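You operate a simulated robot arm through the tools that you are given. There is no shell and no other tool.

Carry out the task below with a simulated robot arm. There is one attempt and no reset: what you move stays moved.

Task
Put things in order on the top of the run-off table. At the end: the yellow freezer probe stands where the silver middle setting block stood; the silver middle setting block stands where the white suction pad stood; the blue spacer is on the brown folded cardboard; the red padlock from the top of the run-off table is on the small blue box; the white suction pad from the top of the run-off table stands where the blue spacer stood; whatever was shut is shut again. Leave all else as you found it, and nothing knocked over.

Only the result counts: the job must be done as asked and must still hold three seconds after the hand-in. Knocking over, shifting, dropping, spilling or breaking anything else fails it.

Robot
A 6-joint arm with a two-finger gripper, fixed in place. Base frame: the origin is on the floor under the middle of its stand, x ahead of it, y to its left, z up; the work surface is at about z = 0.812. Readings come in m, rad, newtons and seconds.
With the tool pointing down near the work surface it reaches from about 0.12 to 0.68 m from the base axis. Its first joint turns from -1.152 to 1.152 rad. Payload 2.45 kg.
Tool frame: the origin (TCP) lies between the finger pads and is the grasp point; the fingertips stand 0.03 m ahead of it; z points along the fingers, y is the line along which they close. The gripper opens to 0.106 m; its body begins 0.079 m behind the TCP.
Orientation is that of the tool frame in the base frame, as [roll, pitch, yaw] about the fixed x, y, z axes, in that order (R = Rz(yaw) Ry(pitch) Rx(roll)). With the fingers straight down and closing along the base's y, the tool's x points along the base's -x, its y along +y and its z along -z.

Tools
- The arm moves only by the tool move_arm. Its arguments are lists of equal length, an entry for each row: "dp": the shift along the base's x, y, z in m, a list of three; "dr": the turn, a rotation vector about the base's x, y, z in rad, a list of three. In form: {"dp": [[tx, ty, tz], ...], "dr": [[rx, ry, rz], ...]}. A call has 1 to 20 rows; each row shifts and turns the commanded pose from where the row before left it. "fingers" is the finger opening in m, from 0 to 0.106, set as the call begins (left out, the last holds). Rows are played at 5 a second. More than 0.05 m and 0.15 rad between two rows, or a gripper value outside its range, and nothing of the call is played. Where a pose cannot be reached the arm comes as near as it can. A force on the tool above 40 N (or 10 N above the force at the start of the call, whichever is more), or a blocked arm, ends the call early, and 0.2 s more pass. The fingers move at their own pace (about 0.153 m/s each) and stop on an object; they squeeze with about 31 N. The grip force told is the motor's: it shows also when the fingers shut on nothing. Time passes only in rows, and 0.2 s behind the last, so rows that do not move let the fingers close. The reply holds the time, the measured pose of the TCP, the force on the tool along the base axes, the opening and the grip force, in the units named above and with some noise, with the torque about the TCP (base axes, N m) and any sound that the robot's microphone picked up.
- Cameras (640 x 400 px; columns grow to the right, rows downward): "scene" is fixed at [0.0667, 0.4496, 1.3786]; the picture's right is [-0.43, -0.90, 0.00], its down [-0.73, 0.35, -0.59] and it looks along [0.53, -0.25, -0.81] (base axes); focal length 326 px, centre (320, 200). "wrist" rides on the gripper at [0.076, -0.002, -0.106] in the tool frame; the picture's right is [0.02, 1.00, 0.00], its down [-0.78, 0.02, -0.62] and it looks along [-0.62, 0.01, 0.78] (tool axes); focal length 247 px, centre (320, 200). There is no depth. A picture from a camera that has moved, and an enlarged one, comes with that camera's place and axes in the base frame and with its lens.
- get_image(camera): a new picture of that camera. It takes no simulated time.
- inspect(camera, box): a new picture of the part [left, top, right, bottom] of that camera's present view, enlarged. It takes no simulated time.
- sign_off(): hands the job in; it is judged then, once.

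Nothing tells you positions but the pictures and the camera data. Unless the task says otherwise, let go and move clear before handing in.

The tools are called after "Emit:" as name(argument=value, ...) on one line, values as JSON. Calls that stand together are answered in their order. move_arm: Moves the arm, as the interface text tells. Its arguments: {"type":"object","properties":{"dp":{"type":"array"},"dr":{"type":"array"},"fingers":{"type":"number"}},"required":["dp","dr"]} The other tools are called the same way: get_image (camera) takes a picture; inspect (camera, box) takes an enlarged picture of a part of a camera's view; sign_off () hands the job in.

At the start:

```text
time: 0.0
ee_pos: [0.3389, 0.2898, 1.0726]
tool_rot: [-3.14, 0.0, -3.142]
ft_force: [-0.3, 0.3, 0.0]
ft_torque: [-0.03, 0.01, 0.0]
width: 0.1061
grasp_force: 0.1
```

scene: 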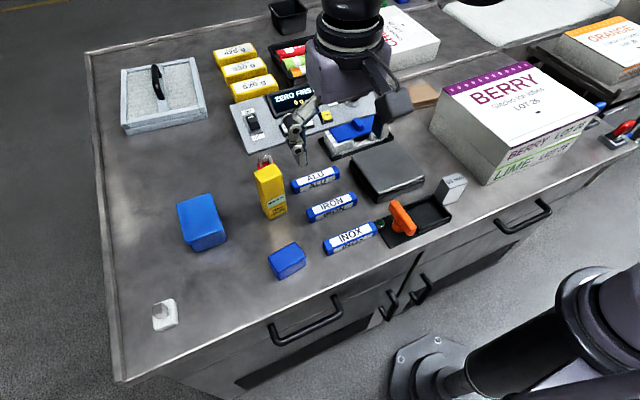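
wrist: 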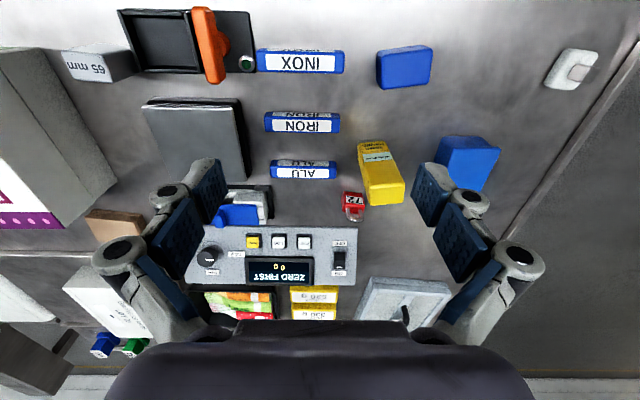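

I see a cluttered table with a yellow object, two blue blocks, three label rolls, a silver block marked 65 mm and a white pad near the corner. I'll look closer before moving anything.

Emit:
inspect(camera="scene", box=[220, 80, 480, 280])

Emit:
inspect(camera="scene", box=[80, 140, 320, 360])

Emit:
inspect(camera="scene", box=[400, 0, 640, 200])

Emit:
inspect(camera="wrist", box=[0, 0, 320, 200])

Emit:
inspect(camera="wrist", box=[320, 0, 640, 220])

Emit:
inspect(camera="wrist", box=[0, 180, 320, 380])

```text
2.00 times, centred on (350, 180) of scene
camera zoom: at [0.0667, 0.4496, 1.3786], right [-0.43, -0.9, 0.0], down [-0.73, 0.35, -0.59], along [0.53, -0.25, -0.81], focal length 653 px, centre (260, 240)
```

zoom: 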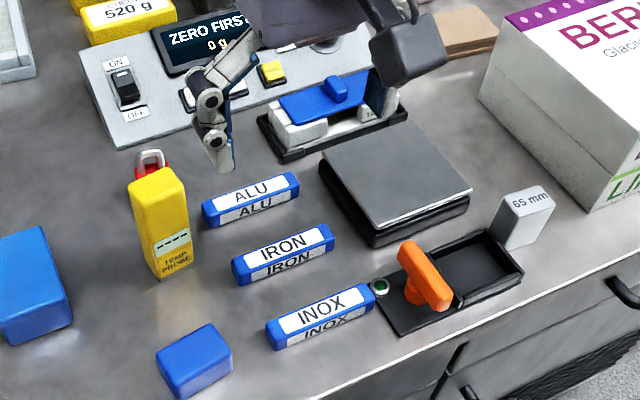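

```text
1.82 times, centred on (200, 250) of scene
camera zoom: at [0.0667, 0.4496, 1.3786], right [-0.43, -0.9, 0.0], down [-0.73, 0.35, -0.59], along [0.53, -0.25, -0.81], focal length 594 px, centre (538, 109)
```

zoom: 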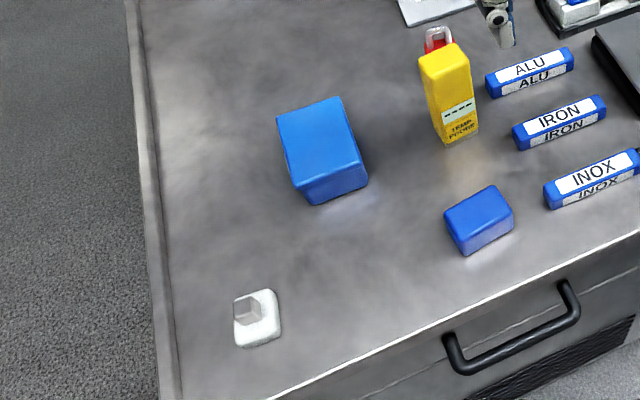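

```text
2.00 times, centred on (520, 100) of scene
camera zoom: at [0.0667, 0.4496, 1.3786], right [-0.43, -0.9, 0.0], down [-0.73, 0.35, -0.59], along [0.53, -0.25, -0.81], focal length 653 px, centre (-80, 400)
```

zoom: 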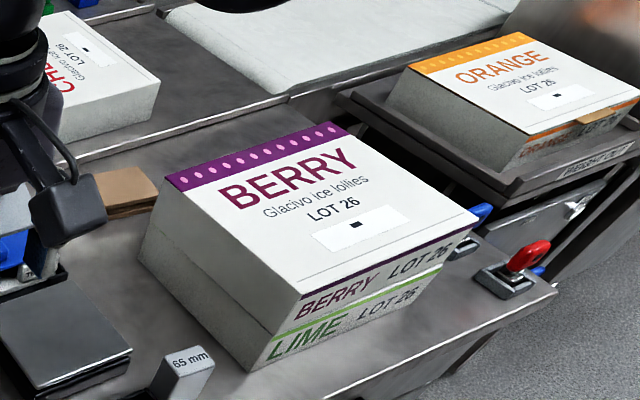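

```text
2.00 times, centred on (160, 100) of wrist
camera zoom: at [0.2624, 0.2878, 1.1807], right [-0.02, 1.0, 0.0], down [0.78, 0.02, 0.62], along [0.62, 0.01, -0.78], focal length 494 px, centre (640, 400)
```

zoom: 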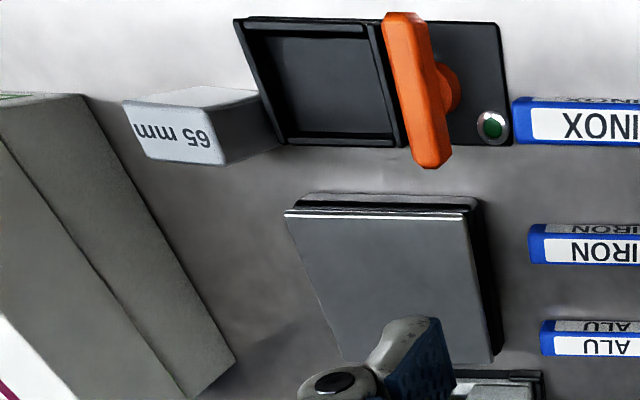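

```text
1.82 times, centred on (480, 110) of wrist
camera zoom: at [0.2624, 0.2878, 1.1807], right [-0.02, 1.0, 0.0], down [0.78, 0.02, 0.62], along [0.62, 0.01, -0.78], focal length 449 px, centre (29, 364)
```

zoom: 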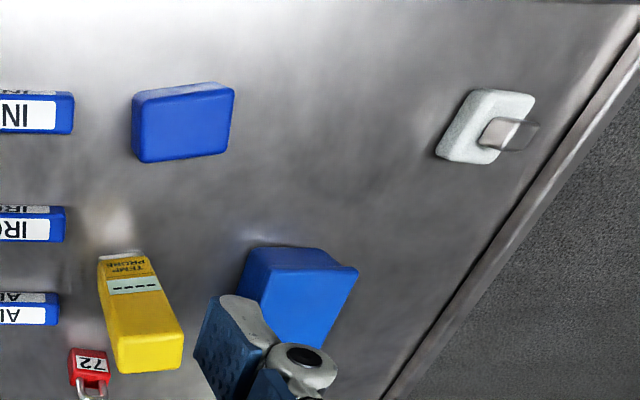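

```text
2.00 times, centred on (160, 280) of wrist
camera zoom: at [0.2624, 0.2878, 1.1807], right [-0.02, 1.0, 0.0], down [0.78, 0.02, 0.62], along [0.62, 0.01, -0.78], focal length 494 px, centre (640, 40)
```

zoom: 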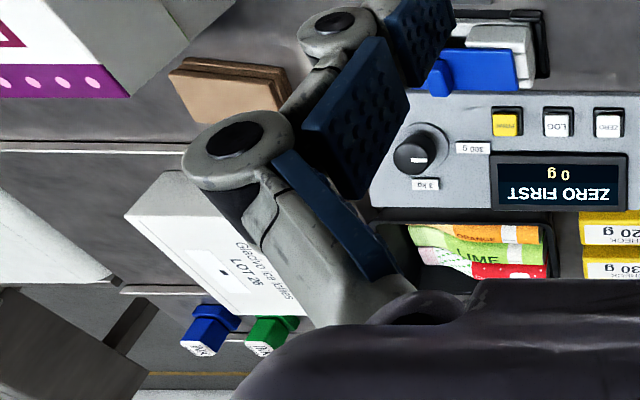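

The scene so far: yellow probe near (0.44, 0.37), padlock behind it near (0.56, 0.35), white pad near (0.33, 0.62), and the 65 mm block near (0.32, 0.03). I'll move the wrist camera over the left part first, to tell the two blue blocks apart.

Emit:
move_arm(dp=[[-0.03, 0.04, 0], [-0.03, 0.04, 0], [-0.03, 0.04, 0], [0, 0, 0]], dr=[[0, 0, 0], [0, 0, 0], [0, 0, 0], [0, 0, 0]])

Emit:
get_image(camera="wrist")

Emit:
get_image(camera="scene")

```text
time: 1.0
ee_pos: [0.2489, 0.4107, 1.073]
tool_rot: [-3.141, 0.0, -3.141]
ft_force: [-0.2, 0.1, -0.1]
ft_torque: [0.01, 0.0, 0.09]
width: 0.106
grasp_force: 0.1
```

```text
taken
camera wrist: at [0.1723, 0.4086, 1.1806], right [-0.02, 1.0, 0.0], down [0.78, 0.02, 0.62], along [0.62, 0.01, -0.78], focal length 247 px, centre (320, 200)
```

wrist: 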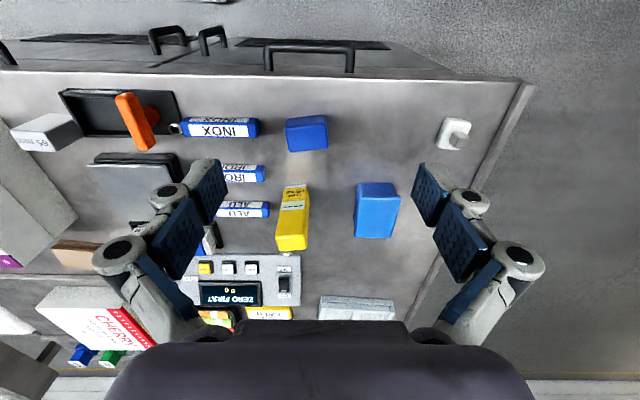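

```text
taken
```

scene: 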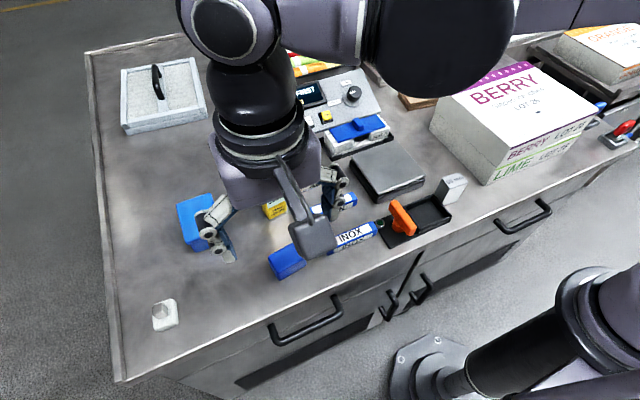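

The view is upside down relative to the base, but both blue blocks and the white pad are visible. I'll enlarge these.

Emit:
inspect(camera="wrist", box=[270, 90, 420, 260])

Emit:
inspect(camera="wrist", box=[400, 90, 520, 170])

Emit:
inspect(camera="wrist", box=[0, 70, 190, 190])

Emit:
inspect(camera="scene", box=[130, 270, 210, 350])

Emit:
inspect(camera="scene", box=[360, 90, 500, 260])

```text
2.35 times, centred on (345, 175) of wrist
camera zoom: at [0.1723, 0.4086, 1.1806], right [-0.02, 1.0, 0.0], down [0.78, 0.02, 0.62], along [0.62, 0.01, -0.78], focal length 581 px, centre (261, 259)
```

zoom: 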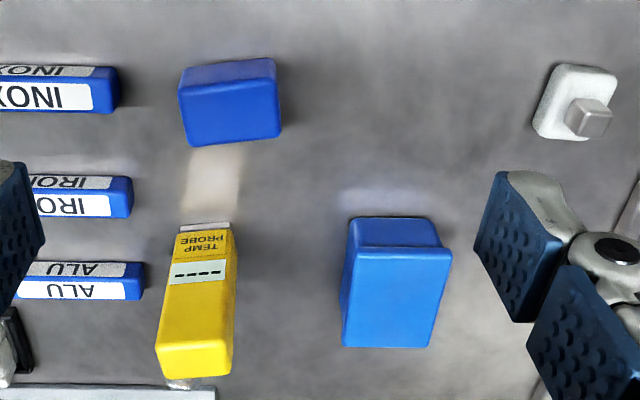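

```text
5.00 times, centred on (460, 130) of wrist
camera zoom: at [0.1723, 0.4086, 1.1806], right [-0.02, 1.0, 0.0], down [0.78, 0.02, 0.62], along [0.62, 0.01, -0.78], focal length 1235 px, centre (-380, 550)
```

zoom: 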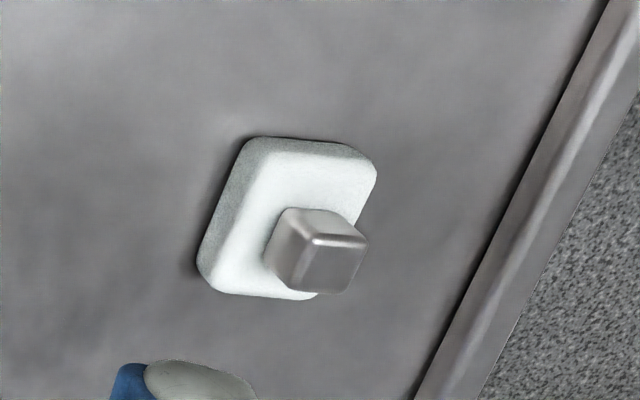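

```text
3.33 times, centred on (95, 130) of wrist
camera zoom: at [0.1723, 0.4086, 1.1806], right [-0.02, 1.0, 0.0], down [0.78, 0.02, 0.62], along [0.62, 0.01, -0.78], focal length 823 px, centre (1070, 433)
```

zoom: 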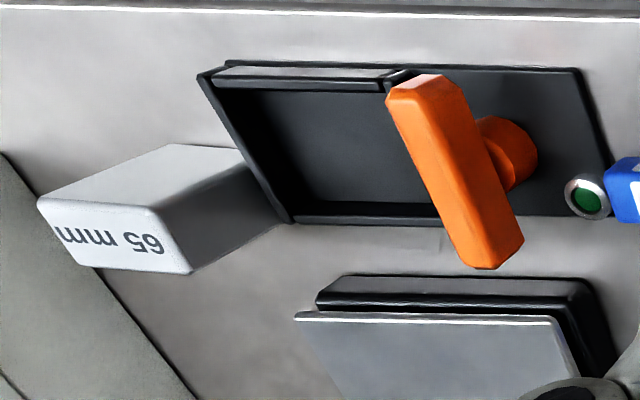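

```text
5.00 times, centred on (170, 310) of scene
camera zoom: at [0.0666, 0.4497, 1.3786], right [-0.43, -0.9, 0.0], down [-0.73, 0.35, -0.59], along [0.53, -0.25, -0.81], focal length 1632 px, centre (1070, -350)
```

zoom: 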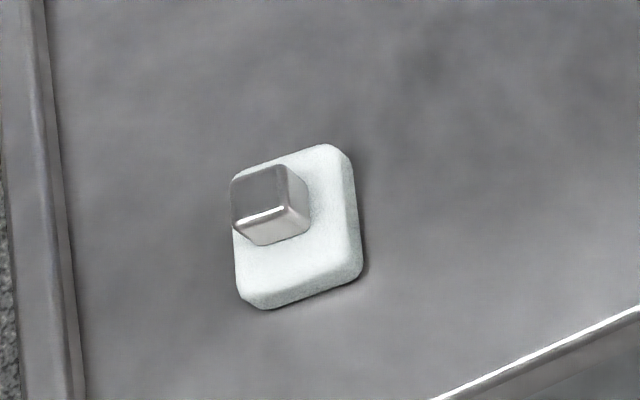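

```text
2.35 times, centred on (430, 175) of scene
camera zoom: at [0.0666, 0.4497, 1.3786], right [-0.43, -0.9, 0.0], down [-0.73, 0.35, -0.59], along [0.53, -0.25, -0.81], focal length 768 px, centre (61, 259)
```

zoom: 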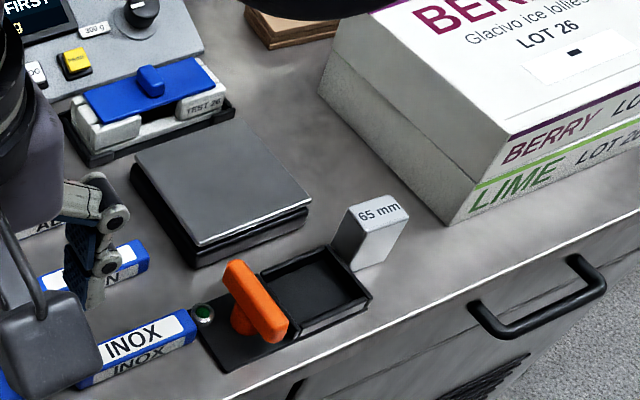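

The larger blue piece looks like it has an overhanging lid, which would make it the box and the flat one the spacer. I'll move closer to confirm this and get exact positions.

Emit:
move_arm(dp=[[0.01, 0.035, -0.02], [0.01, 0.035, -0.02], [0.01, 0.03, -0.03], [0, 0, 0]], dr=[[0, 0, 0], [0, 0, 0], [0, 0, 0], [0, 0, 0]])

Emit:
get_image(camera="wrist")

Emit:
inspect(camera="wrist", box=[160, 60, 480, 260])

```text
time: 2.0
ee_pos: [0.2777, 0.5128, 1.0062]
tool_rot: [3.141, 0.002, 3.141]
ft_force: [0.7, -0.1, 0.1]
ft_torque: [0.01, -0.01, 0.0]
width: 0.106
grasp_force: 0.1
```

```text
taken
camera wrist: at [0.2011, 0.5112, 1.1139], right [-0.02, 1.0, 0.0], down [0.78, 0.02, 0.62], along [0.62, 0.01, -0.78], focal length 247 px, centre (320, 200)
```

wrist: 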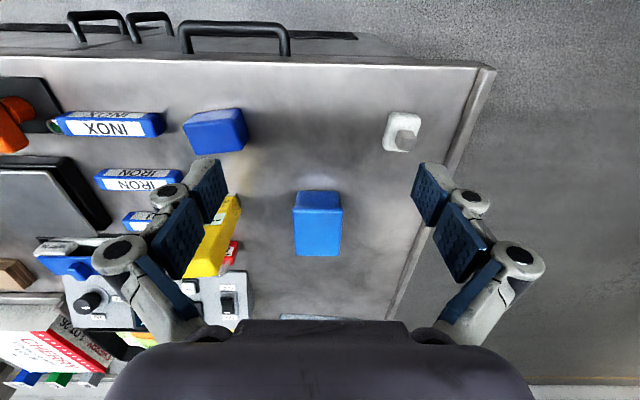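

```text
2.00 times, centred on (320, 160) of wrist
camera zoom: at [0.2011, 0.5112, 1.1139], right [-0.02, 1.0, 0.0], down [0.78, 0.02, 0.62], along [0.62, 0.01, -0.78], focal length 494 px, centre (320, 280)
```

zoom: 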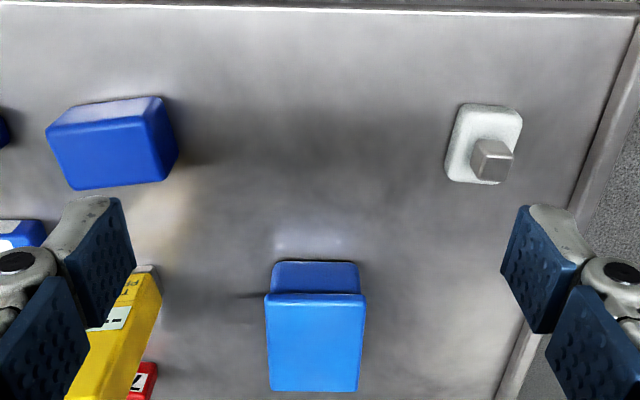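

The larger one has a lid, so it is the box, centred near (0.472, 0.513) with its top at about z 0.855. The flat one is the spacer. Next I'll check how far the arm reaches toward the white pad at (0.327, 0.617) and get a closer view.

Emit:
move_arm(dp=[[0.0, 0.035, -0.01], [0.0, 0.035, -0.02], [0.0, 0.034, -0.02], [0, 0, 0]], dr=[[0, 0, 0], [0, 0, 0], [0, 0, 0], [0, 0, 0]])

Emit:
get_image(camera="wrist")

Emit:
inspect(camera="wrist", box=[240, 50, 400, 150])

```text
time: 3.0
ee_pos: [0.299, 0.6053, 0.9552]
tool_rot: [3.139, -0.002, 3.14]
ft_force: [1.1, 0.5, -0.4]
ft_torque: [-0.01, -0.02, 0.01]
width: 0.1057
grasp_force: 0.1
out of reach, approached as far as the arm can: row 2, 3
```

```text
taken
camera wrist: at [0.2228, 0.6022, 1.063], right [-0.02, 1.0, 0.0], down [0.78, 0.02, 0.62], along [0.62, 0.01, -0.78], focal length 247 px, centre (320, 200)
```

wrist: 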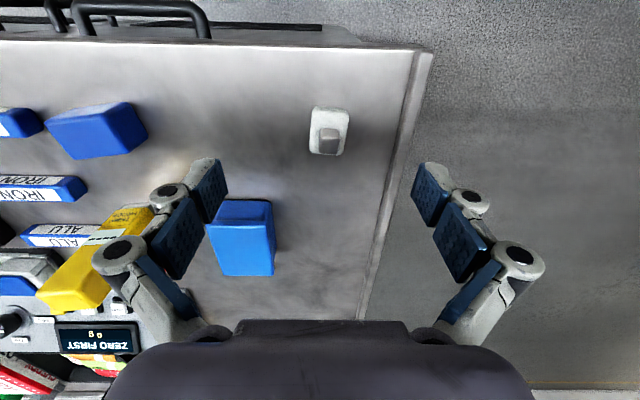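

```text
4.00 times, centred on (320, 100) of wrist
camera zoom: at [0.2228, 0.6022, 1.063], right [-0.02, 1.0, 0.0], down [0.78, 0.02, 0.62], along [0.62, 0.01, -0.78], focal length 988 px, centre (320, 600)
```

zoom: 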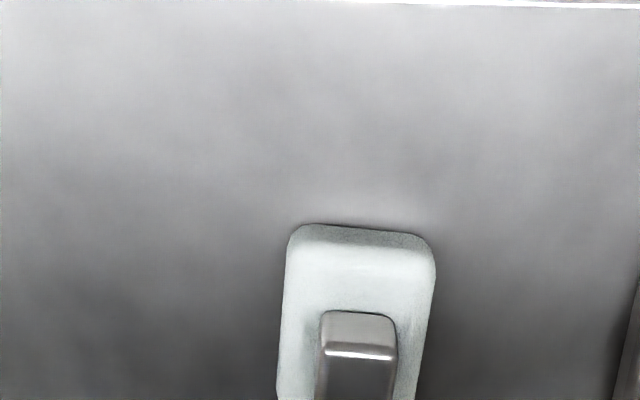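

The white pad is centred near (0.327, 0.617), with a square metal stub on top. I'm near the joint limit here, so I'll test whether the hand can get directly over it.

Emit:
move_arm(dp=[[0.028, 0.0, 0.0], [0, 0, 0]], dr=[[0, 0, 0], [0, 0, 0]])

```text
time: 3.6
ee_pos: [0.3239, 0.5954, 0.953]
tool_rot: [3.14, 0.0, 3.142]
ft_force: [-0.4, 0.6, -0.8]
ft_torque: [0.02, 0.02, 0.02]
width: 0.1058
grasp_force: 0.1
out of reach, approached as far as the arm can: row 1
```

The straight-down reach ends at about 0.678 m from the base axis, and the pad spot is at about 0.70 m. A slight tilt about base x should cover the difference. Next I'll look closely at the silver block and the cardboard.

Emit:
move_arm(dp=[[-0.01, -0.03, 0.03], [-0.01, -0.04, 0.02], [-0.01, -0.045, 0.01], [-0.01, -0.045, 0], [-0.01, -0.045, 0], [-0.01, -0.045, 0], [-0.01, -0.045, 0], [-0.01, -0.045, 0], [-0.01, -0.045, 0], [-0.01, -0.045, 0], [0, -0.045, 0], [0, -0.045, 0], [0, -0.03, 0], [0, 0, 0]], dr=[[0, 0, 0], [0, 0, 0], [0, 0, 0], [0, 0, 0], [0, 0, 0], [0, 0, 0], [0, 0, 0], [0, 0, 0], [0, 0, 0], [0, 0, 0], [0, 0, 0], [0, 0, 0], [0, 0, 0], [0, 0, 0]])

Emit:
get_image(camera="wrist")

Emit:
inspect(camera="wrist", box=[200, 40, 440, 200])

Emit:
get_image(camera="scene")

```text
time: 6.6
ee_pos: [0.2229, 0.0431, 1.0098]
tool_rot: [3.141, 0.001, -3.141]
ft_force: [-0.3, -0.1, -0.1]
ft_torque: [-0.01, -0.03, 0.03]
width: 0.1059
grasp_force: 0.0
```

```text
taken
camera wrist: at [0.1469, 0.0423, 1.1178], right [-0.02, 1.0, 0.0], down [0.78, 0.02, 0.62], along [0.62, 0.01, -0.78], focal length 247 px, centre (320, 200)
```

wrist: 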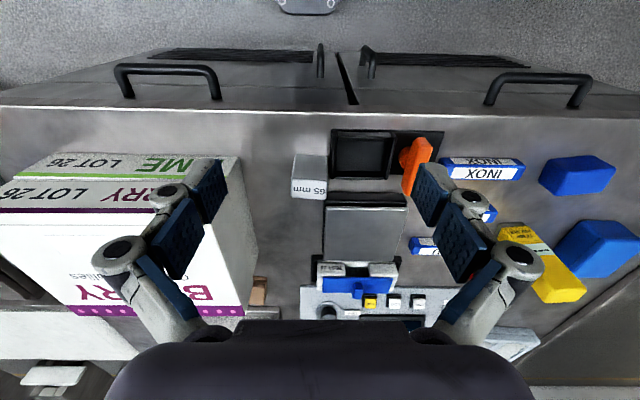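

```text
2.50 times, centred on (320, 120) of wrist
camera zoom: at [0.1469, 0.0423, 1.1178], right [-0.02, 1.0, 0.0], down [0.78, 0.02, 0.62], along [0.62, 0.01, -0.78], focal length 617 px, centre (320, 400)
```

zoom: 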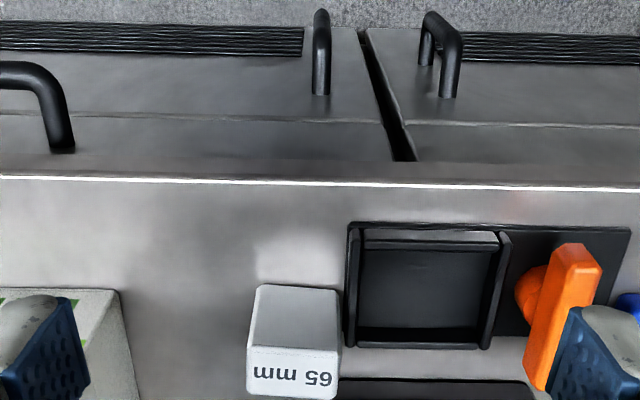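

```text
taken
```

scene: 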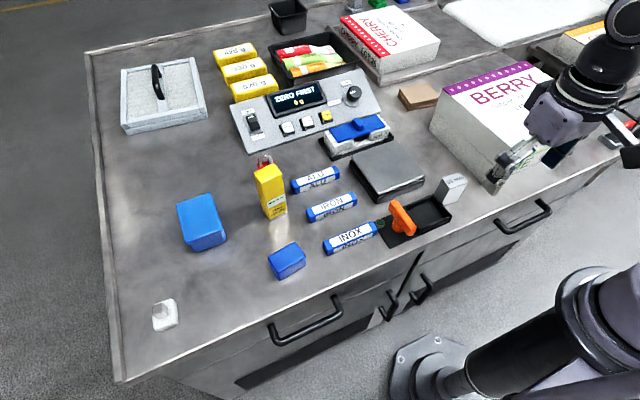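

The block is now measured: centred near (0.3245, 0.032), about 30 × 44 × 65 mm, with its top near z 0.877. The scene view is clear now, so I'll enlarge the probe, padlock, spacer and cardboard.

Emit:
inspect(camera="scene", box=[230, 140, 310, 220])

Emit:
inspect(camera="scene", box=[370, 60, 450, 130])

Emit:
inspect(camera="scene", box=[250, 220, 330, 290])

Emit:
inspect(camera="scene", box=[160, 170, 260, 270])

Emit:
inspect(camera="scene", box=[370, 150, 510, 250])

```text
5.00 times, centred on (270, 180) of scene
camera zoom: at [0.0667, 0.4496, 1.3786], right [-0.43, -0.9, 0.0], down [-0.73, 0.35, -0.59], along [0.53, -0.25, -0.81], focal length 1632 px, centre (570, 300)
```

zoom: 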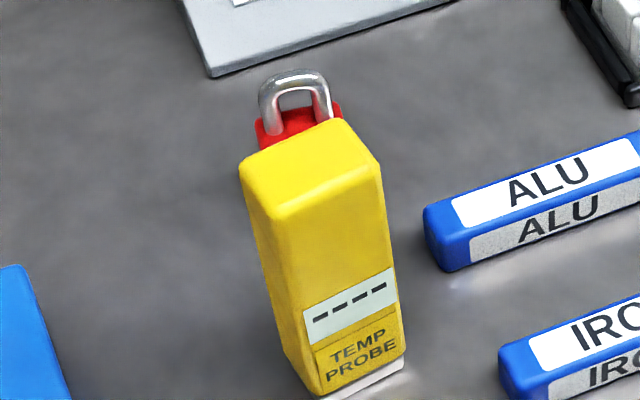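

```text
5.71 times, centred on (410, 95) of scene
camera zoom: at [0.0667, 0.4496, 1.3786], right [-0.43, -0.9, 0.0], down [-0.73, 0.35, -0.59], along [0.53, -0.25, -0.81], focal length 1865 px, centre (-194, 800)
```

zoom: 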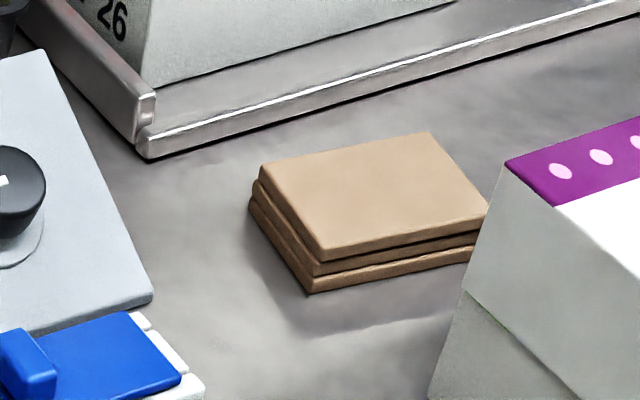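

```text
5.71 times, centred on (290, 255) of scene
camera zoom: at [0.0667, 0.4496, 1.3786], right [-0.43, -0.9, 0.0], down [-0.73, 0.35, -0.59], along [0.53, -0.25, -0.81], focal length 1865 px, centre (491, -114)
```

zoom: 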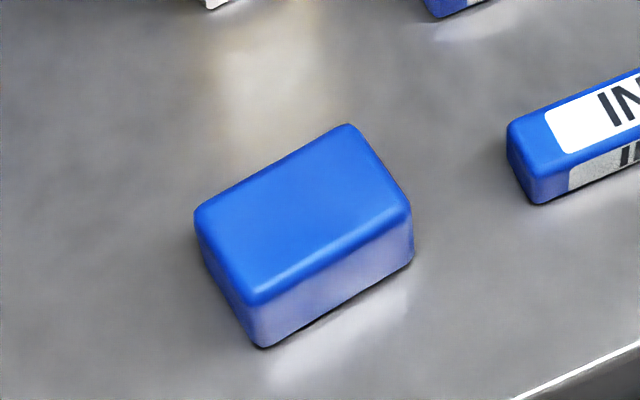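

```text
4.00 times, centred on (210, 220) of scene
camera zoom: at [0.0667, 0.4496, 1.3786], right [-0.43, -0.9, 0.0], down [-0.73, 0.35, -0.59], along [0.53, -0.25, -0.81], focal length 1306 px, centre (760, 120)
```

zoom: 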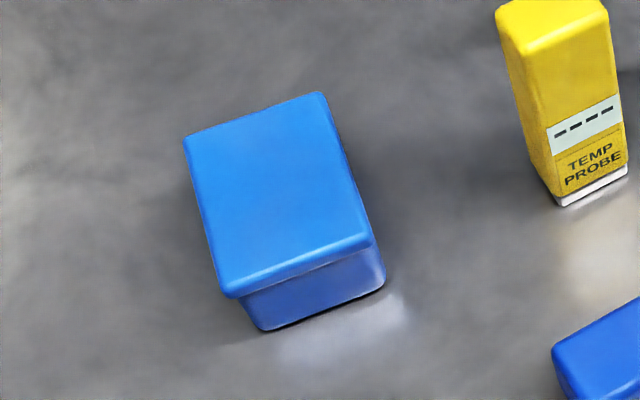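

```text
4.00 times, centred on (440, 200) of scene
camera zoom: at [0.0667, 0.4496, 1.3786], right [-0.43, -0.9, 0.0], down [-0.73, 0.35, -0.59], along [0.53, -0.25, -0.81], focal length 1306 px, centre (-160, 200)
```

zoom: 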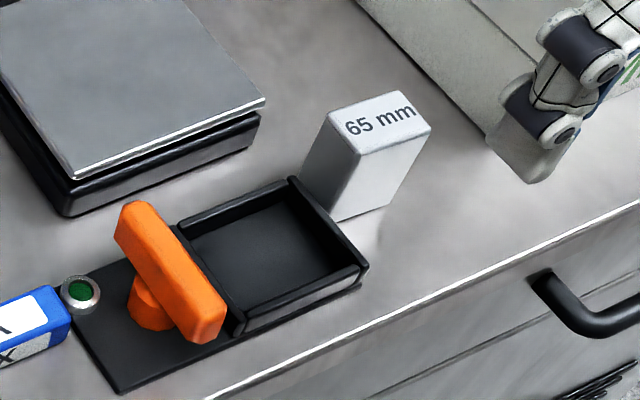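

The cardboard top is centred near (0.634, −0.120) at z ≈ 0.828. The spacer is near (0.3265, 0.393) with about 0.15 rad of yaw. The probe stands at (0.453, 0.371), about 0.118 m tall. Next I'll view the padlock from above and beside the probe.

Emit:
move_arm(dp=[[0.028, 0.037, 0.002], [0.028, 0.037, 0.002], [0.028, 0.037, 0.002], [0.028, 0.037, 0.002], [0.028, 0.037, 0.002], [0.028, 0.037, 0.0], [0.028, 0.037, 0.0], [0, 0, 0]], dr=[[0, 0, 0], [0, 0, 0], [0, 0, 0], [0, 0, 0], [0, 0, 0], [0, 0, 0], [0, 0, 0], [0, 0, 0]])

Emit:
get_image(camera="wrist")

Emit:
inspect(camera="wrist", box=[310, 130, 430, 250])

```text
time: 8.4
ee_pos: [0.4203, 0.3018, 1.018]
tool_rot: [-3.141, 0.001, -3.141]
ft_force: [-0.7, 1.1, -0.3]
ft_torque: [0.0, -0.02, 0.01]
width: 0.1058
grasp_force: 0.0
```

```text
taken
camera wrist: at [0.3435, 0.3017, 1.1263], right [-0.02, 1.0, 0.0], down [0.78, 0.02, 0.62], along [0.62, 0.01, -0.78], focal length 247 px, centre (320, 200)
```

wrist: 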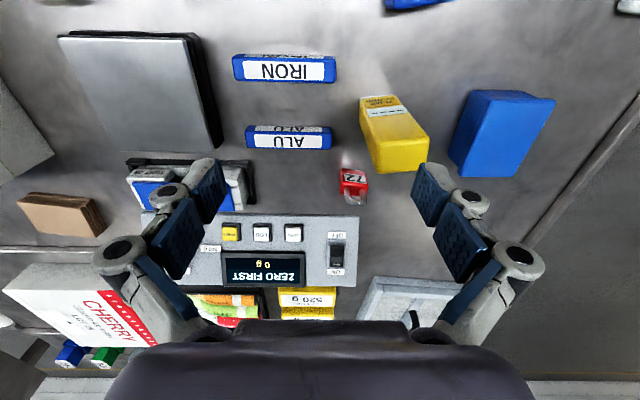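

```text
3.33 times, centred on (370, 190) of wrist
camera zoom: at [0.3435, 0.3017, 1.1263], right [-0.02, 1.0, 0.0], down [0.78, 0.02, 0.62], along [0.62, 0.01, -0.78], focal length 823 px, centre (153, 233)
```

zoom: 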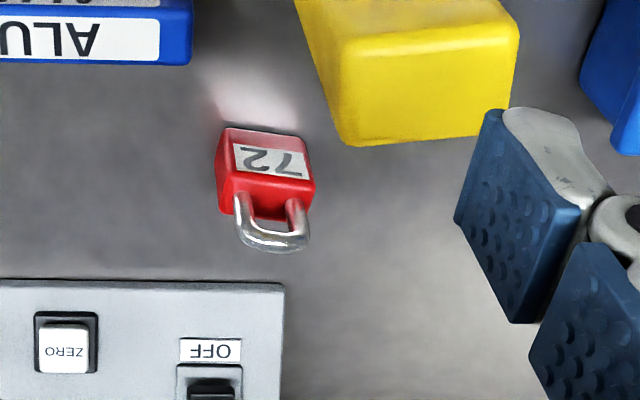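

The padlock stands upright with its shackle up, centred near (0.545, 0.352). The probe has to go before I fetch it, so the order is spacer, pad, block, probe, padlock. I'll take a close look at the spacer before gripping it.

Emit:
move_arm(dp=[[-0.04, 0.018, 0.0], [-0.04, 0.018, -0.008], [-0.04, 0.018, -0.01], [-0.04, 0.018, -0.01], [-0.04, 0.019, -0.01], [0, 0, 0]], dr=[[0, 0, 0], [0, 0, 0], [0, 0, 0], [0, 0, 0], [0, 0, 0], [0, 0, 0]])

Emit:
get_image(camera="wrist")

Emit:
inspect(camera="wrist", box=[240, 140, 400, 240])

```text
time: 9.8
ee_pos: [0.2188, 0.3965, 0.9839]
tool_rot: [3.141, 0.0, 3.141]
ft_force: [0.1, 0.2, 0.6]
ft_torque: [0.01, -0.01, 0.01]
width: 0.1057
grasp_force: 0.1
```

```text
taken
camera wrist: at [0.1422, 0.3942, 1.0909], right [-0.02, 1.0, 0.0], down [0.78, 0.02, 0.62], along [0.62, 0.01, -0.78], focal length 247 px, centre (320, 200)
```

wrist: 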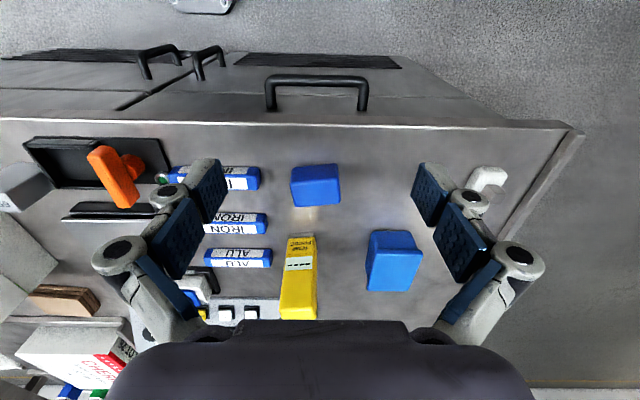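

```text
4.00 times, centred on (320, 190) of wrist
camera zoom: at [0.1422, 0.3942, 1.0909], right [-0.02, 1.0, 0.0], down [0.78, 0.02, 0.62], along [0.62, 0.01, -0.78], focal length 988 px, centre (320, 240)
```

zoom: 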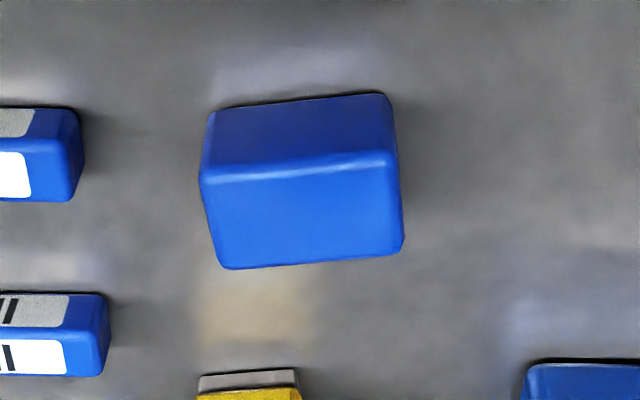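

The spacer is centred at about (0.326, 0.3925), with yaw about 0.155 rad and its top at z ≈ 0.8465. I'll position above it with the fingers partly open, then descend.

Emit:
move_arm(dp=[[0.036, -0.002, -0.005], [0.036, -0.001, -0.01], [0.0352, -0.001, -0.019], [0, 0, 0]], dr=[[0, 0, 0.05], [0, 0, 0.05], [0, 0, 0.055], [0, 0, 0]], fingers=0.08)

Emit:
get_image(camera="wrist")

Emit:
get_image(camera="scene")

```text
time: 10.8
ee_pos: [0.3258, 0.3909, 0.948]
tool_rot: [-3.14, 0.002, -2.986]
ft_force: [-0.3, 1.0, 0.4]
ft_torque: [-0.03, 0.03, 0.02]
width: 0.0801
grasp_force: 0.1
```

```text
taken
camera wrist: at [0.2512, 0.3766, 1.0562], right [-0.18, 0.98, 0.0], down [0.77, 0.14, 0.62], along [0.61, 0.11, -0.78], focal length 247 px, centre (320, 200)
```

wrist: 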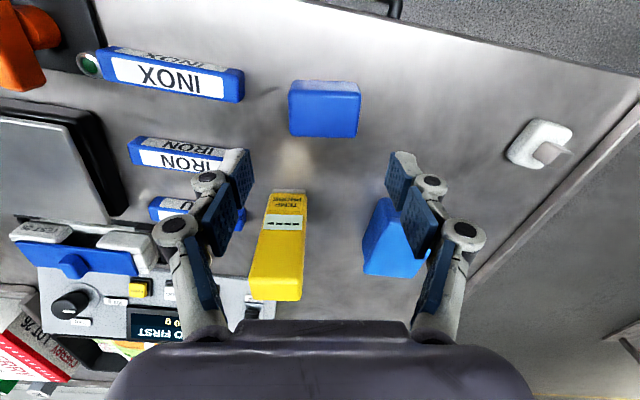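

```text
taken
```

scene: 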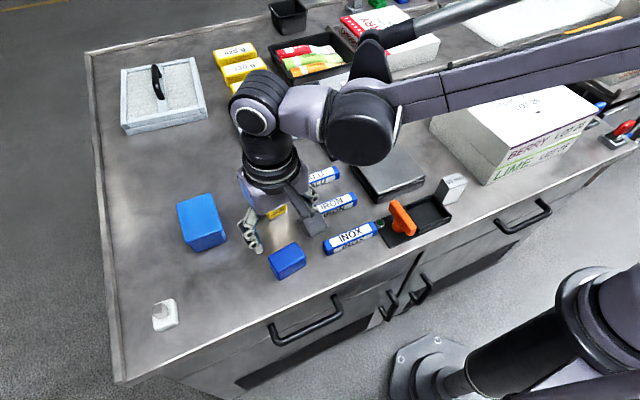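

The hand is centred over the spacer. I'll descend to z ≈ 0.855 and then close.

Emit:
move_arm(dp=[[0.0, 0.0015, -0.03], [0, 0, -0.03], [0, 0, -0.02], [0, 0, -0.013], [0, 0, 0]], dr=[[0, 0, 0], [0, 0, 0], [0, 0, 0], [0, 0, 0], [0, 0, 0]])

Emit:
get_image(camera="wrist")

```text
time: 12.0
ee_pos: [0.3275, 0.3912, 0.8549]
tool_rot: [-3.141, 0.001, -2.985]
ft_force: [-0.3, 0.5, -0.4]
ft_torque: [0.0, 0.0, 0.02]
width: 0.0799
grasp_force: 0.1
```

```text
taken
camera wrist: at [0.2513, 0.3786, 0.963], right [-0.18, 0.98, 0.0], down [0.77, 0.14, 0.62], along [0.61, 0.11, -0.78], focal length 247 px, centre (320, 200)
```

wrist: 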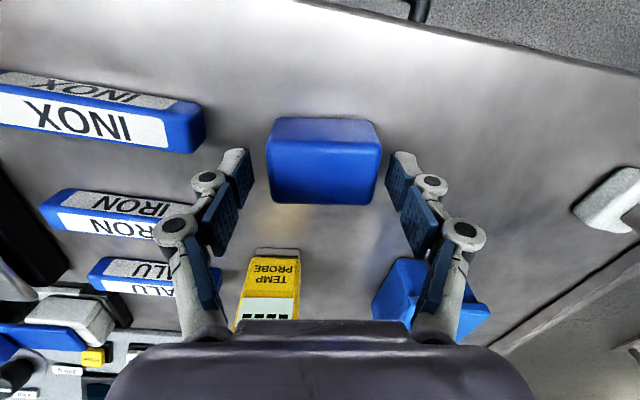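

The fingers straddle the spacer with room on both sides, so I'll close on it.

Emit:
move_arm(dp=[[0, 0, 0], [0, 0, 0], [0, 0, 0], [0, 0, 0]], dr=[[0, 0, 0], [0, 0, 0], [0, 0, 0], [0, 0, 0]], fingers=0.0)

```text
time: 13.0
ee_pos: [0.3276, 0.3921, 0.8544]
tool_rot: [-3.141, 0.003, -2.986]
ft_force: [0.0, 0.7, 7.1]
ft_torque: [0.25, 0.06, -0.03]
width: 0.0592
grasp_force: 31.3
```

The spacer is gripped at 0.059 m. I'll lift it and check that it is held.

Emit:
move_arm(dp=[[0, 0, 0.02], [0, 0, 0.045], [0, 0, 0.045], [0, 0, 0.045], [0, 0, 0]], dr=[[0, 0, 0], [0, 0, 0], [0, 0, 0], [0, 0, 0], [0, 0, 0]])

Emit:
get_image(camera="wrist")

```text
time: 14.2
ee_pos: [0.3263, 0.3932, 1.0129]
tool_rot: [3.141, -0.001, -2.985]
ft_force: [0.1, 0.7, -1.0]
ft_torque: [-0.01, 0.01, -0.01]
width: 0.0592
grasp_force: 30.7
```

```text
taken
camera wrist: at [0.2518, 0.3801, 1.1201], right [-0.18, 0.98, 0.0], down [0.77, 0.14, 0.62], along [0.61, 0.11, -0.78], focal length 247 px, centre (320, 200)
```

wrist: 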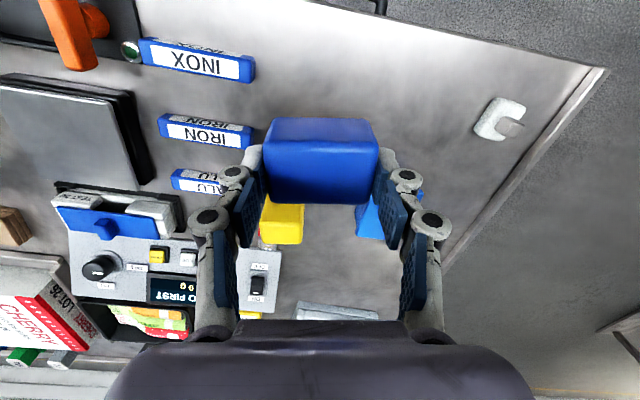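

The spacer is held firmly. I'll carry it at z ≈ 1.02 over to the cardboard.

Emit:
move_arm(dp=[[0.022, -0.04, 0.002], [0.022, -0.04, 0.002], [0.022, -0.04, 0.002], [0.022, -0.04, 0.002], [0.022, -0.04, 0], [0.022, -0.04, 0], [0.022, -0.04, 0], [0.022, -0.04, 0], [0.022, -0.04, 0], [0.022, -0.04, 0], [0.022, -0.04, 0], [0.022, -0.04, 0], [0.022, -0.033, 0], [0.0217, 0, 0], [0, 0, 0]], dr=[[0, 0, -0.01], [0, 0, -0.01], [0, 0, -0.01], [0, 0, -0.01], [0, 0, -0.01], [0, 0, -0.01], [0, 0, -0.01], [0, 0, -0.01], [0, 0, -0.01], [0, 0, -0.01], [0, 0, 0], [0, 0, 0], [0, 0, 0], [0, 0, 0], [0, 0, 0]])

Emit:
get_image(camera="wrist")

Emit:
get_image(camera="scene")

```text
time: 17.4
ee_pos: [0.6371, -0.1229, 1.0193]
tool_rot: [-3.141, 0.0, -3.085]
ft_force: [-0.2, -0.4, -0.6]
ft_torque: [0.02, 0.0, -0.02]
width: 0.0593
grasp_force: 31.2
```

```text
taken
camera wrist: at [0.5602, -0.1289, 1.1277], right [-0.08, 1.0, 0.0], down [0.78, 0.06, 0.62], along [0.62, 0.05, -0.78], focal length 247 px, centre (320, 200)
```

wrist: 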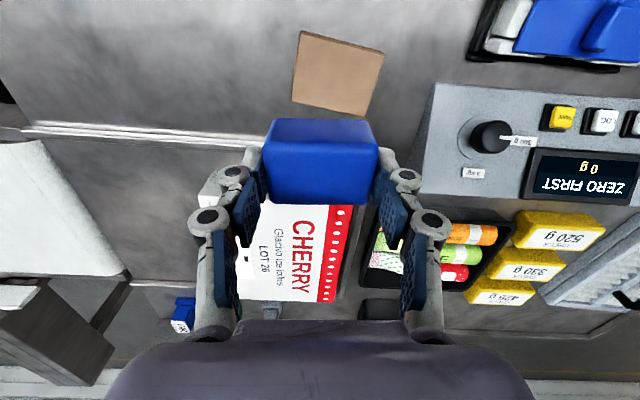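

```text
taken
```

scene: 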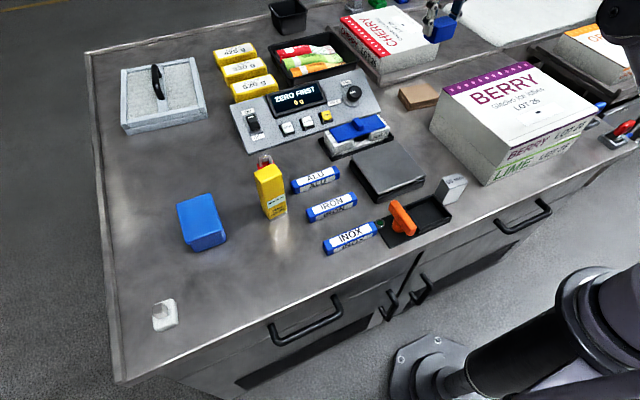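

The wrist view puts the cardboard centre nearer (0.622, −0.104) than my scene estimate did. I'll back off a little so it sits mid-picture, and measure again.

Emit:
move_arm(dp=[[-0.045, 0.01, 0.0], [-0.045, 0.01, 0.0], [0, 0, 0]], dr=[[0, 0, 0], [0, 0, 0], [0, 0, 0]])

Emit:
get_image(camera="wrist")

```text
time: 18.2
ee_pos: [0.5444, -0.1034, 1.0188]
tool_rot: [-3.141, -0.001, -3.085]
ft_force: [0.0, 0.1, -0.5]
ft_torque: [-0.01, 0.01, -0.02]
width: 0.059
grasp_force: 31.2
```

```text
taken
camera wrist: at [0.468, -0.1085, 1.1269], right [-0.08, 1.0, 0.0], down [0.78, 0.06, 0.62], along [0.62, 0.05, -0.78], focal length 247 px, centre (320, 200)
```

wrist: 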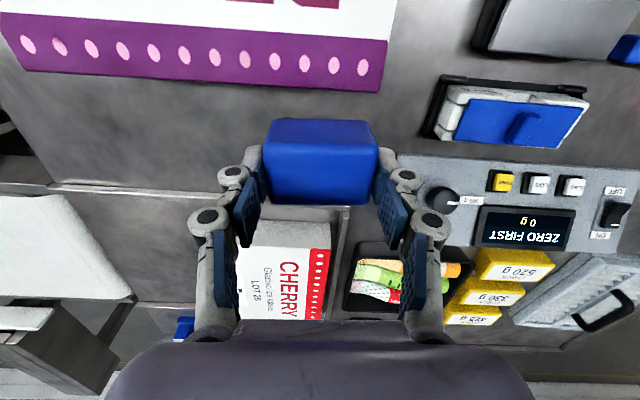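

The held spacer hides the cardboard. I'll shift sideways for an unobstructed view.

Emit:
move_arm(dp=[[0.0, 0.045, 0.0], [0.0, 0.045, 0.0], [0, 0.045, 0], [0, 0, 0]], dr=[[0, 0, 0], [0, 0, 0], [0, 0, 0], [0, 0, 0]])

Emit:
get_image(camera="wrist")

Emit:
inspect(camera="wrist", box=[120, 80, 280, 200])

```text
time: 19.2
ee_pos: [0.5447, 0.0334, 1.016]
tool_rot: [3.141, 0.0, -3.087]
ft_force: [0.4, -0.6, -0.3]
ft_torque: [0.02, 0.0, -0.01]
width: 0.059
grasp_force: 31.0
```

```text
taken
camera wrist: at [0.468, 0.0281, 1.1244], right [-0.08, 1.0, 0.0], down [0.78, 0.06, 0.62], along [0.62, 0.05, -0.78], focal length 247 px, centre (320, 200)
```

wrist: 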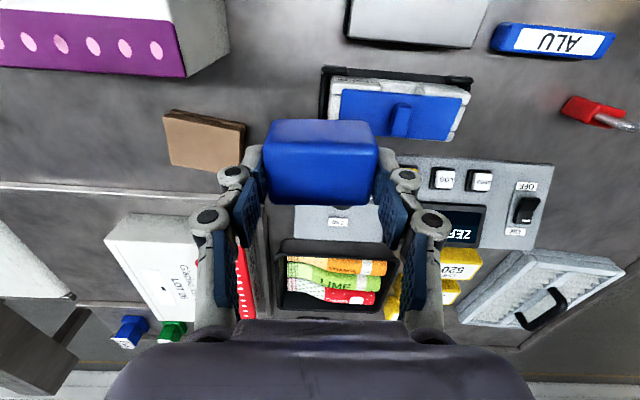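

```text
3.33 times, centred on (200, 140) of wrist
camera zoom: at [0.468, 0.0281, 1.1244], right [-0.08, 1.0, 0.0], down [0.78, 0.06, 0.62], along [0.62, 0.05, -0.78], focal length 823 px, centre (720, 400)
```

zoom: 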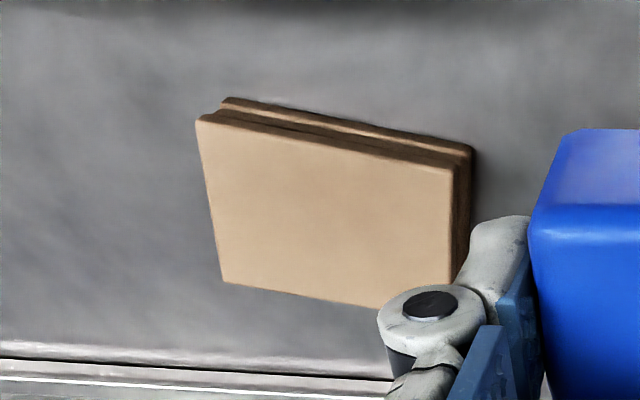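

Combined estimate: cardboard centre (0.627, −0.110), yaw about −0.13 rad, top at z ≈ 0.828. I'll go above it with matching yaw and then lower the spacer.

Emit:
move_arm(dp=[[0.0205, -0.0355, 0.0], [0.0205, -0.036, 0.0], [0.0205, -0.036, 0], [0.0208, -0.036, 0], [0, 0, -0.04], [0, 0, -0.04], [0, 0, -0.03], [0, 0, -0.02], [0, 0, 0]], dr=[[0, 0, -0.045], [0, 0, -0.045], [0, 0, -0.045], [0, 0, -0.05], [0, 0, 0], [0, 0, 0], [0, 0, 0], [0, 0, 0], [0, 0, 0]])

Emit:
get_image(camera="scene")

Emit:
get_image(camera="wrist")

```text
time: 21.2
ee_pos: [0.6281, -0.1072, 0.8889]
tool_rot: [3.141, 0.0, 3.013]
ft_force: [0.1, 0.1, -0.6]
ft_torque: [-0.02, -0.02, -0.03]
width: 0.0589
grasp_force: 31.1
```

```text
taken
```

scene: 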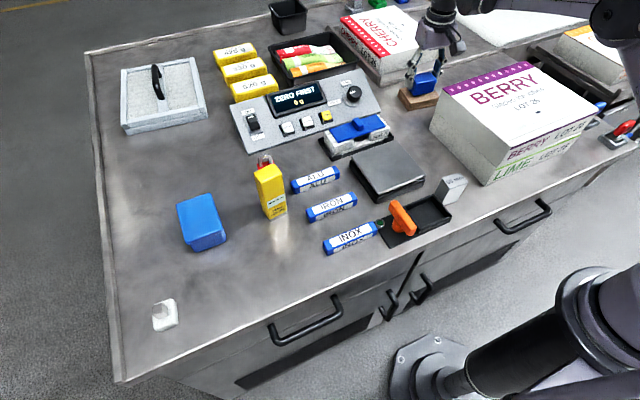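

```text
taken
camera wrist: at [0.5522, -0.0992, 0.9952], right [0.11, 0.99, 0.0], down [0.78, -0.08, 0.62], along [0.62, -0.07, -0.78], focal length 247 px, centre (320, 200)
```

wrist: 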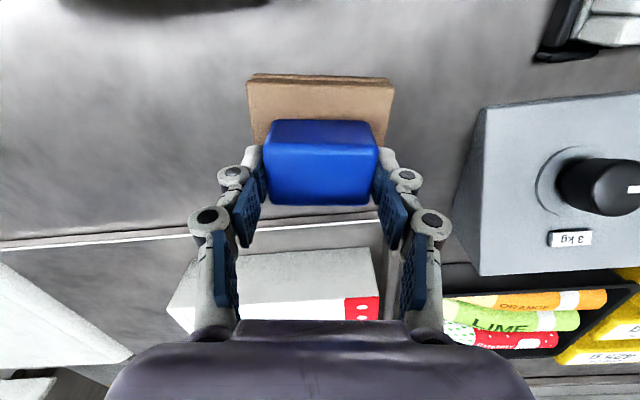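

The spacer is aligned over the cardboard in both directions. I'll lower it the last stretch in small steps, watching the force.

Emit:
move_arm(dp=[[-0.002, 0, -0.008], [0, 0, -0.005], [0, 0, -0.003], [0, 0, 0]], dr=[[0, 0, 0], [0, 0, 0], [0, 0, 0], [0, 0, 0]])

Emit:
inspect(camera="scene", box=[380, 50, 460, 120])

```text
time: 22.2
ee_pos: [0.6256, -0.1073, 0.872]
tool_rot: [-3.141, 0.001, 3.012]
ft_force: [-1.0, 3.2, 26.7]
ft_torque: [0.09, 0.01, 0.03]
width: 0.059
grasp_force: 30.9
```

```text
5.71 times, centred on (420, 85) of scene
camera zoom: at [0.0662, 0.4498, 1.3786], right [-0.43, -0.9, 0.0], down [-0.73, 0.35, -0.59], along [0.53, -0.25, -0.81], focal length 1865 px, centre (-251, 857)
```

zoom: 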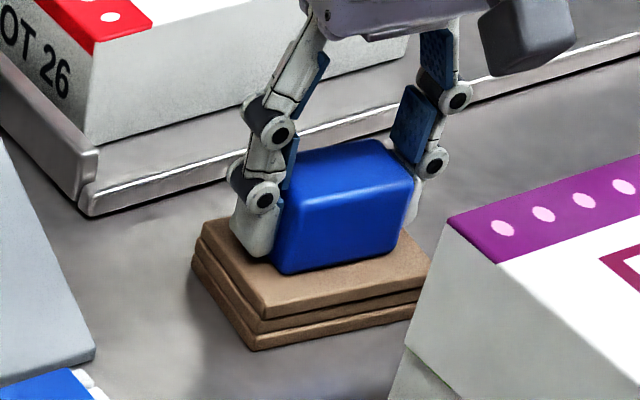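

The spacer has touched down, with 27 N upward. I'll relieve it by 1 mm and open the fingers a little.

Emit:
move_arm(dp=[[0, 0, 0.0015], [0, 0, 0]], dr=[[0, 0, 0], [0, 0, 0]])

Emit:
move_arm(dp=[[0, 0, 0], [0, 0, 0], [0, 0, 0]], dr=[[0, 0, 0], [0, 0, 0], [0, 0, 0]], fingers=0.078)

Emit:
move_arm(dp=[[0, 0, 0.02], [0, 0, 0.04], [0, 0, 0.045], [0, 0, 0.045], [0, 0, 0]], dr=[[0, 0, 0], [0, 0, 0], [0, 0, 0], [0, 0, 0], [0, 0, 0]])

Emit:
get_image(camera="wrist")

Emit:
inspect(camera="scene", box=[380, 50, 460, 120])

```text
time: 22.8
ee_pos: [0.625, -0.1071, 0.8737]
tool_rot: [-3.141, -0.001, 3.011]
ft_force: [-2.3, 1.1, 5.2]
ft_torque: [0.08, 0.05, 0.04]
width: 0.0589
grasp_force: 30.7
```

```text
time: 23.6
ee_pos: [0.6262, -0.1076, 0.874]
tool_rot: [3.141, -0.001, 3.014]
ft_force: [0.7, 0.5, 0.2]
ft_torque: [0.0, 0.02, 0.01]
width: 0.0778
grasp_force: 0.1
```

```text
time: 24.8
ee_pos: [0.6253, -0.1063, 1.0245]
tool_rot: [3.14, 0.0, 3.013]
ft_force: [-0.9, 1.1, -1.0]
ft_torque: [0.0, 0.02, -0.01]
width: 0.078
grasp_force: 0.0
```

```text
taken
camera wrist: at [0.5495, -0.0975, 1.1324], right [0.11, 0.99, 0.0], down [0.78, -0.08, 0.62], along [0.62, -0.07, -0.78], focal length 247 px, centre (320, 200)
```

wrist: 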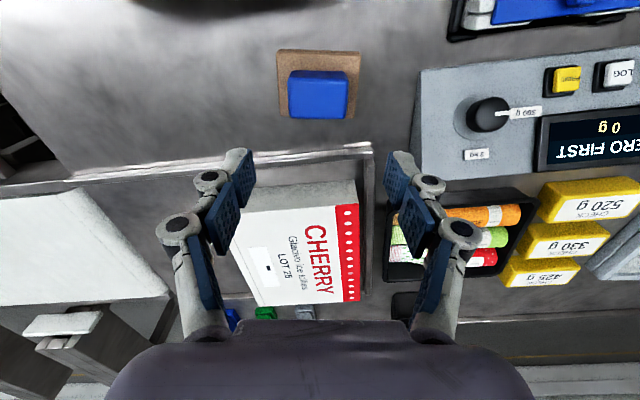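

```text
5.71 times, centred on (420, 85) of scene
camera zoom: at [0.0667, 0.4496, 1.3786], right [-0.43, -0.9, 0.0], down [-0.73, 0.35, -0.59], along [0.53, -0.25, -0.81], focal length 1865 px, centre (-251, 857)
```

zoom: 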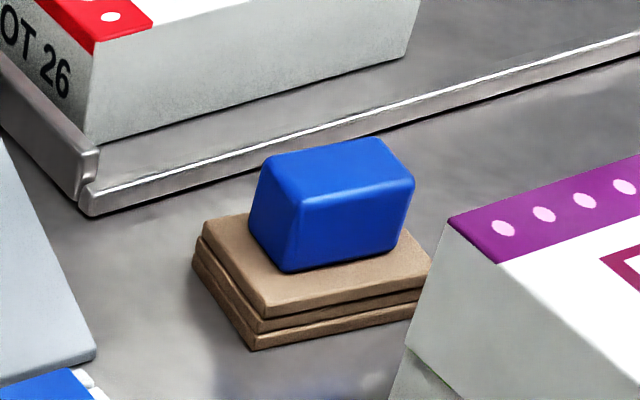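

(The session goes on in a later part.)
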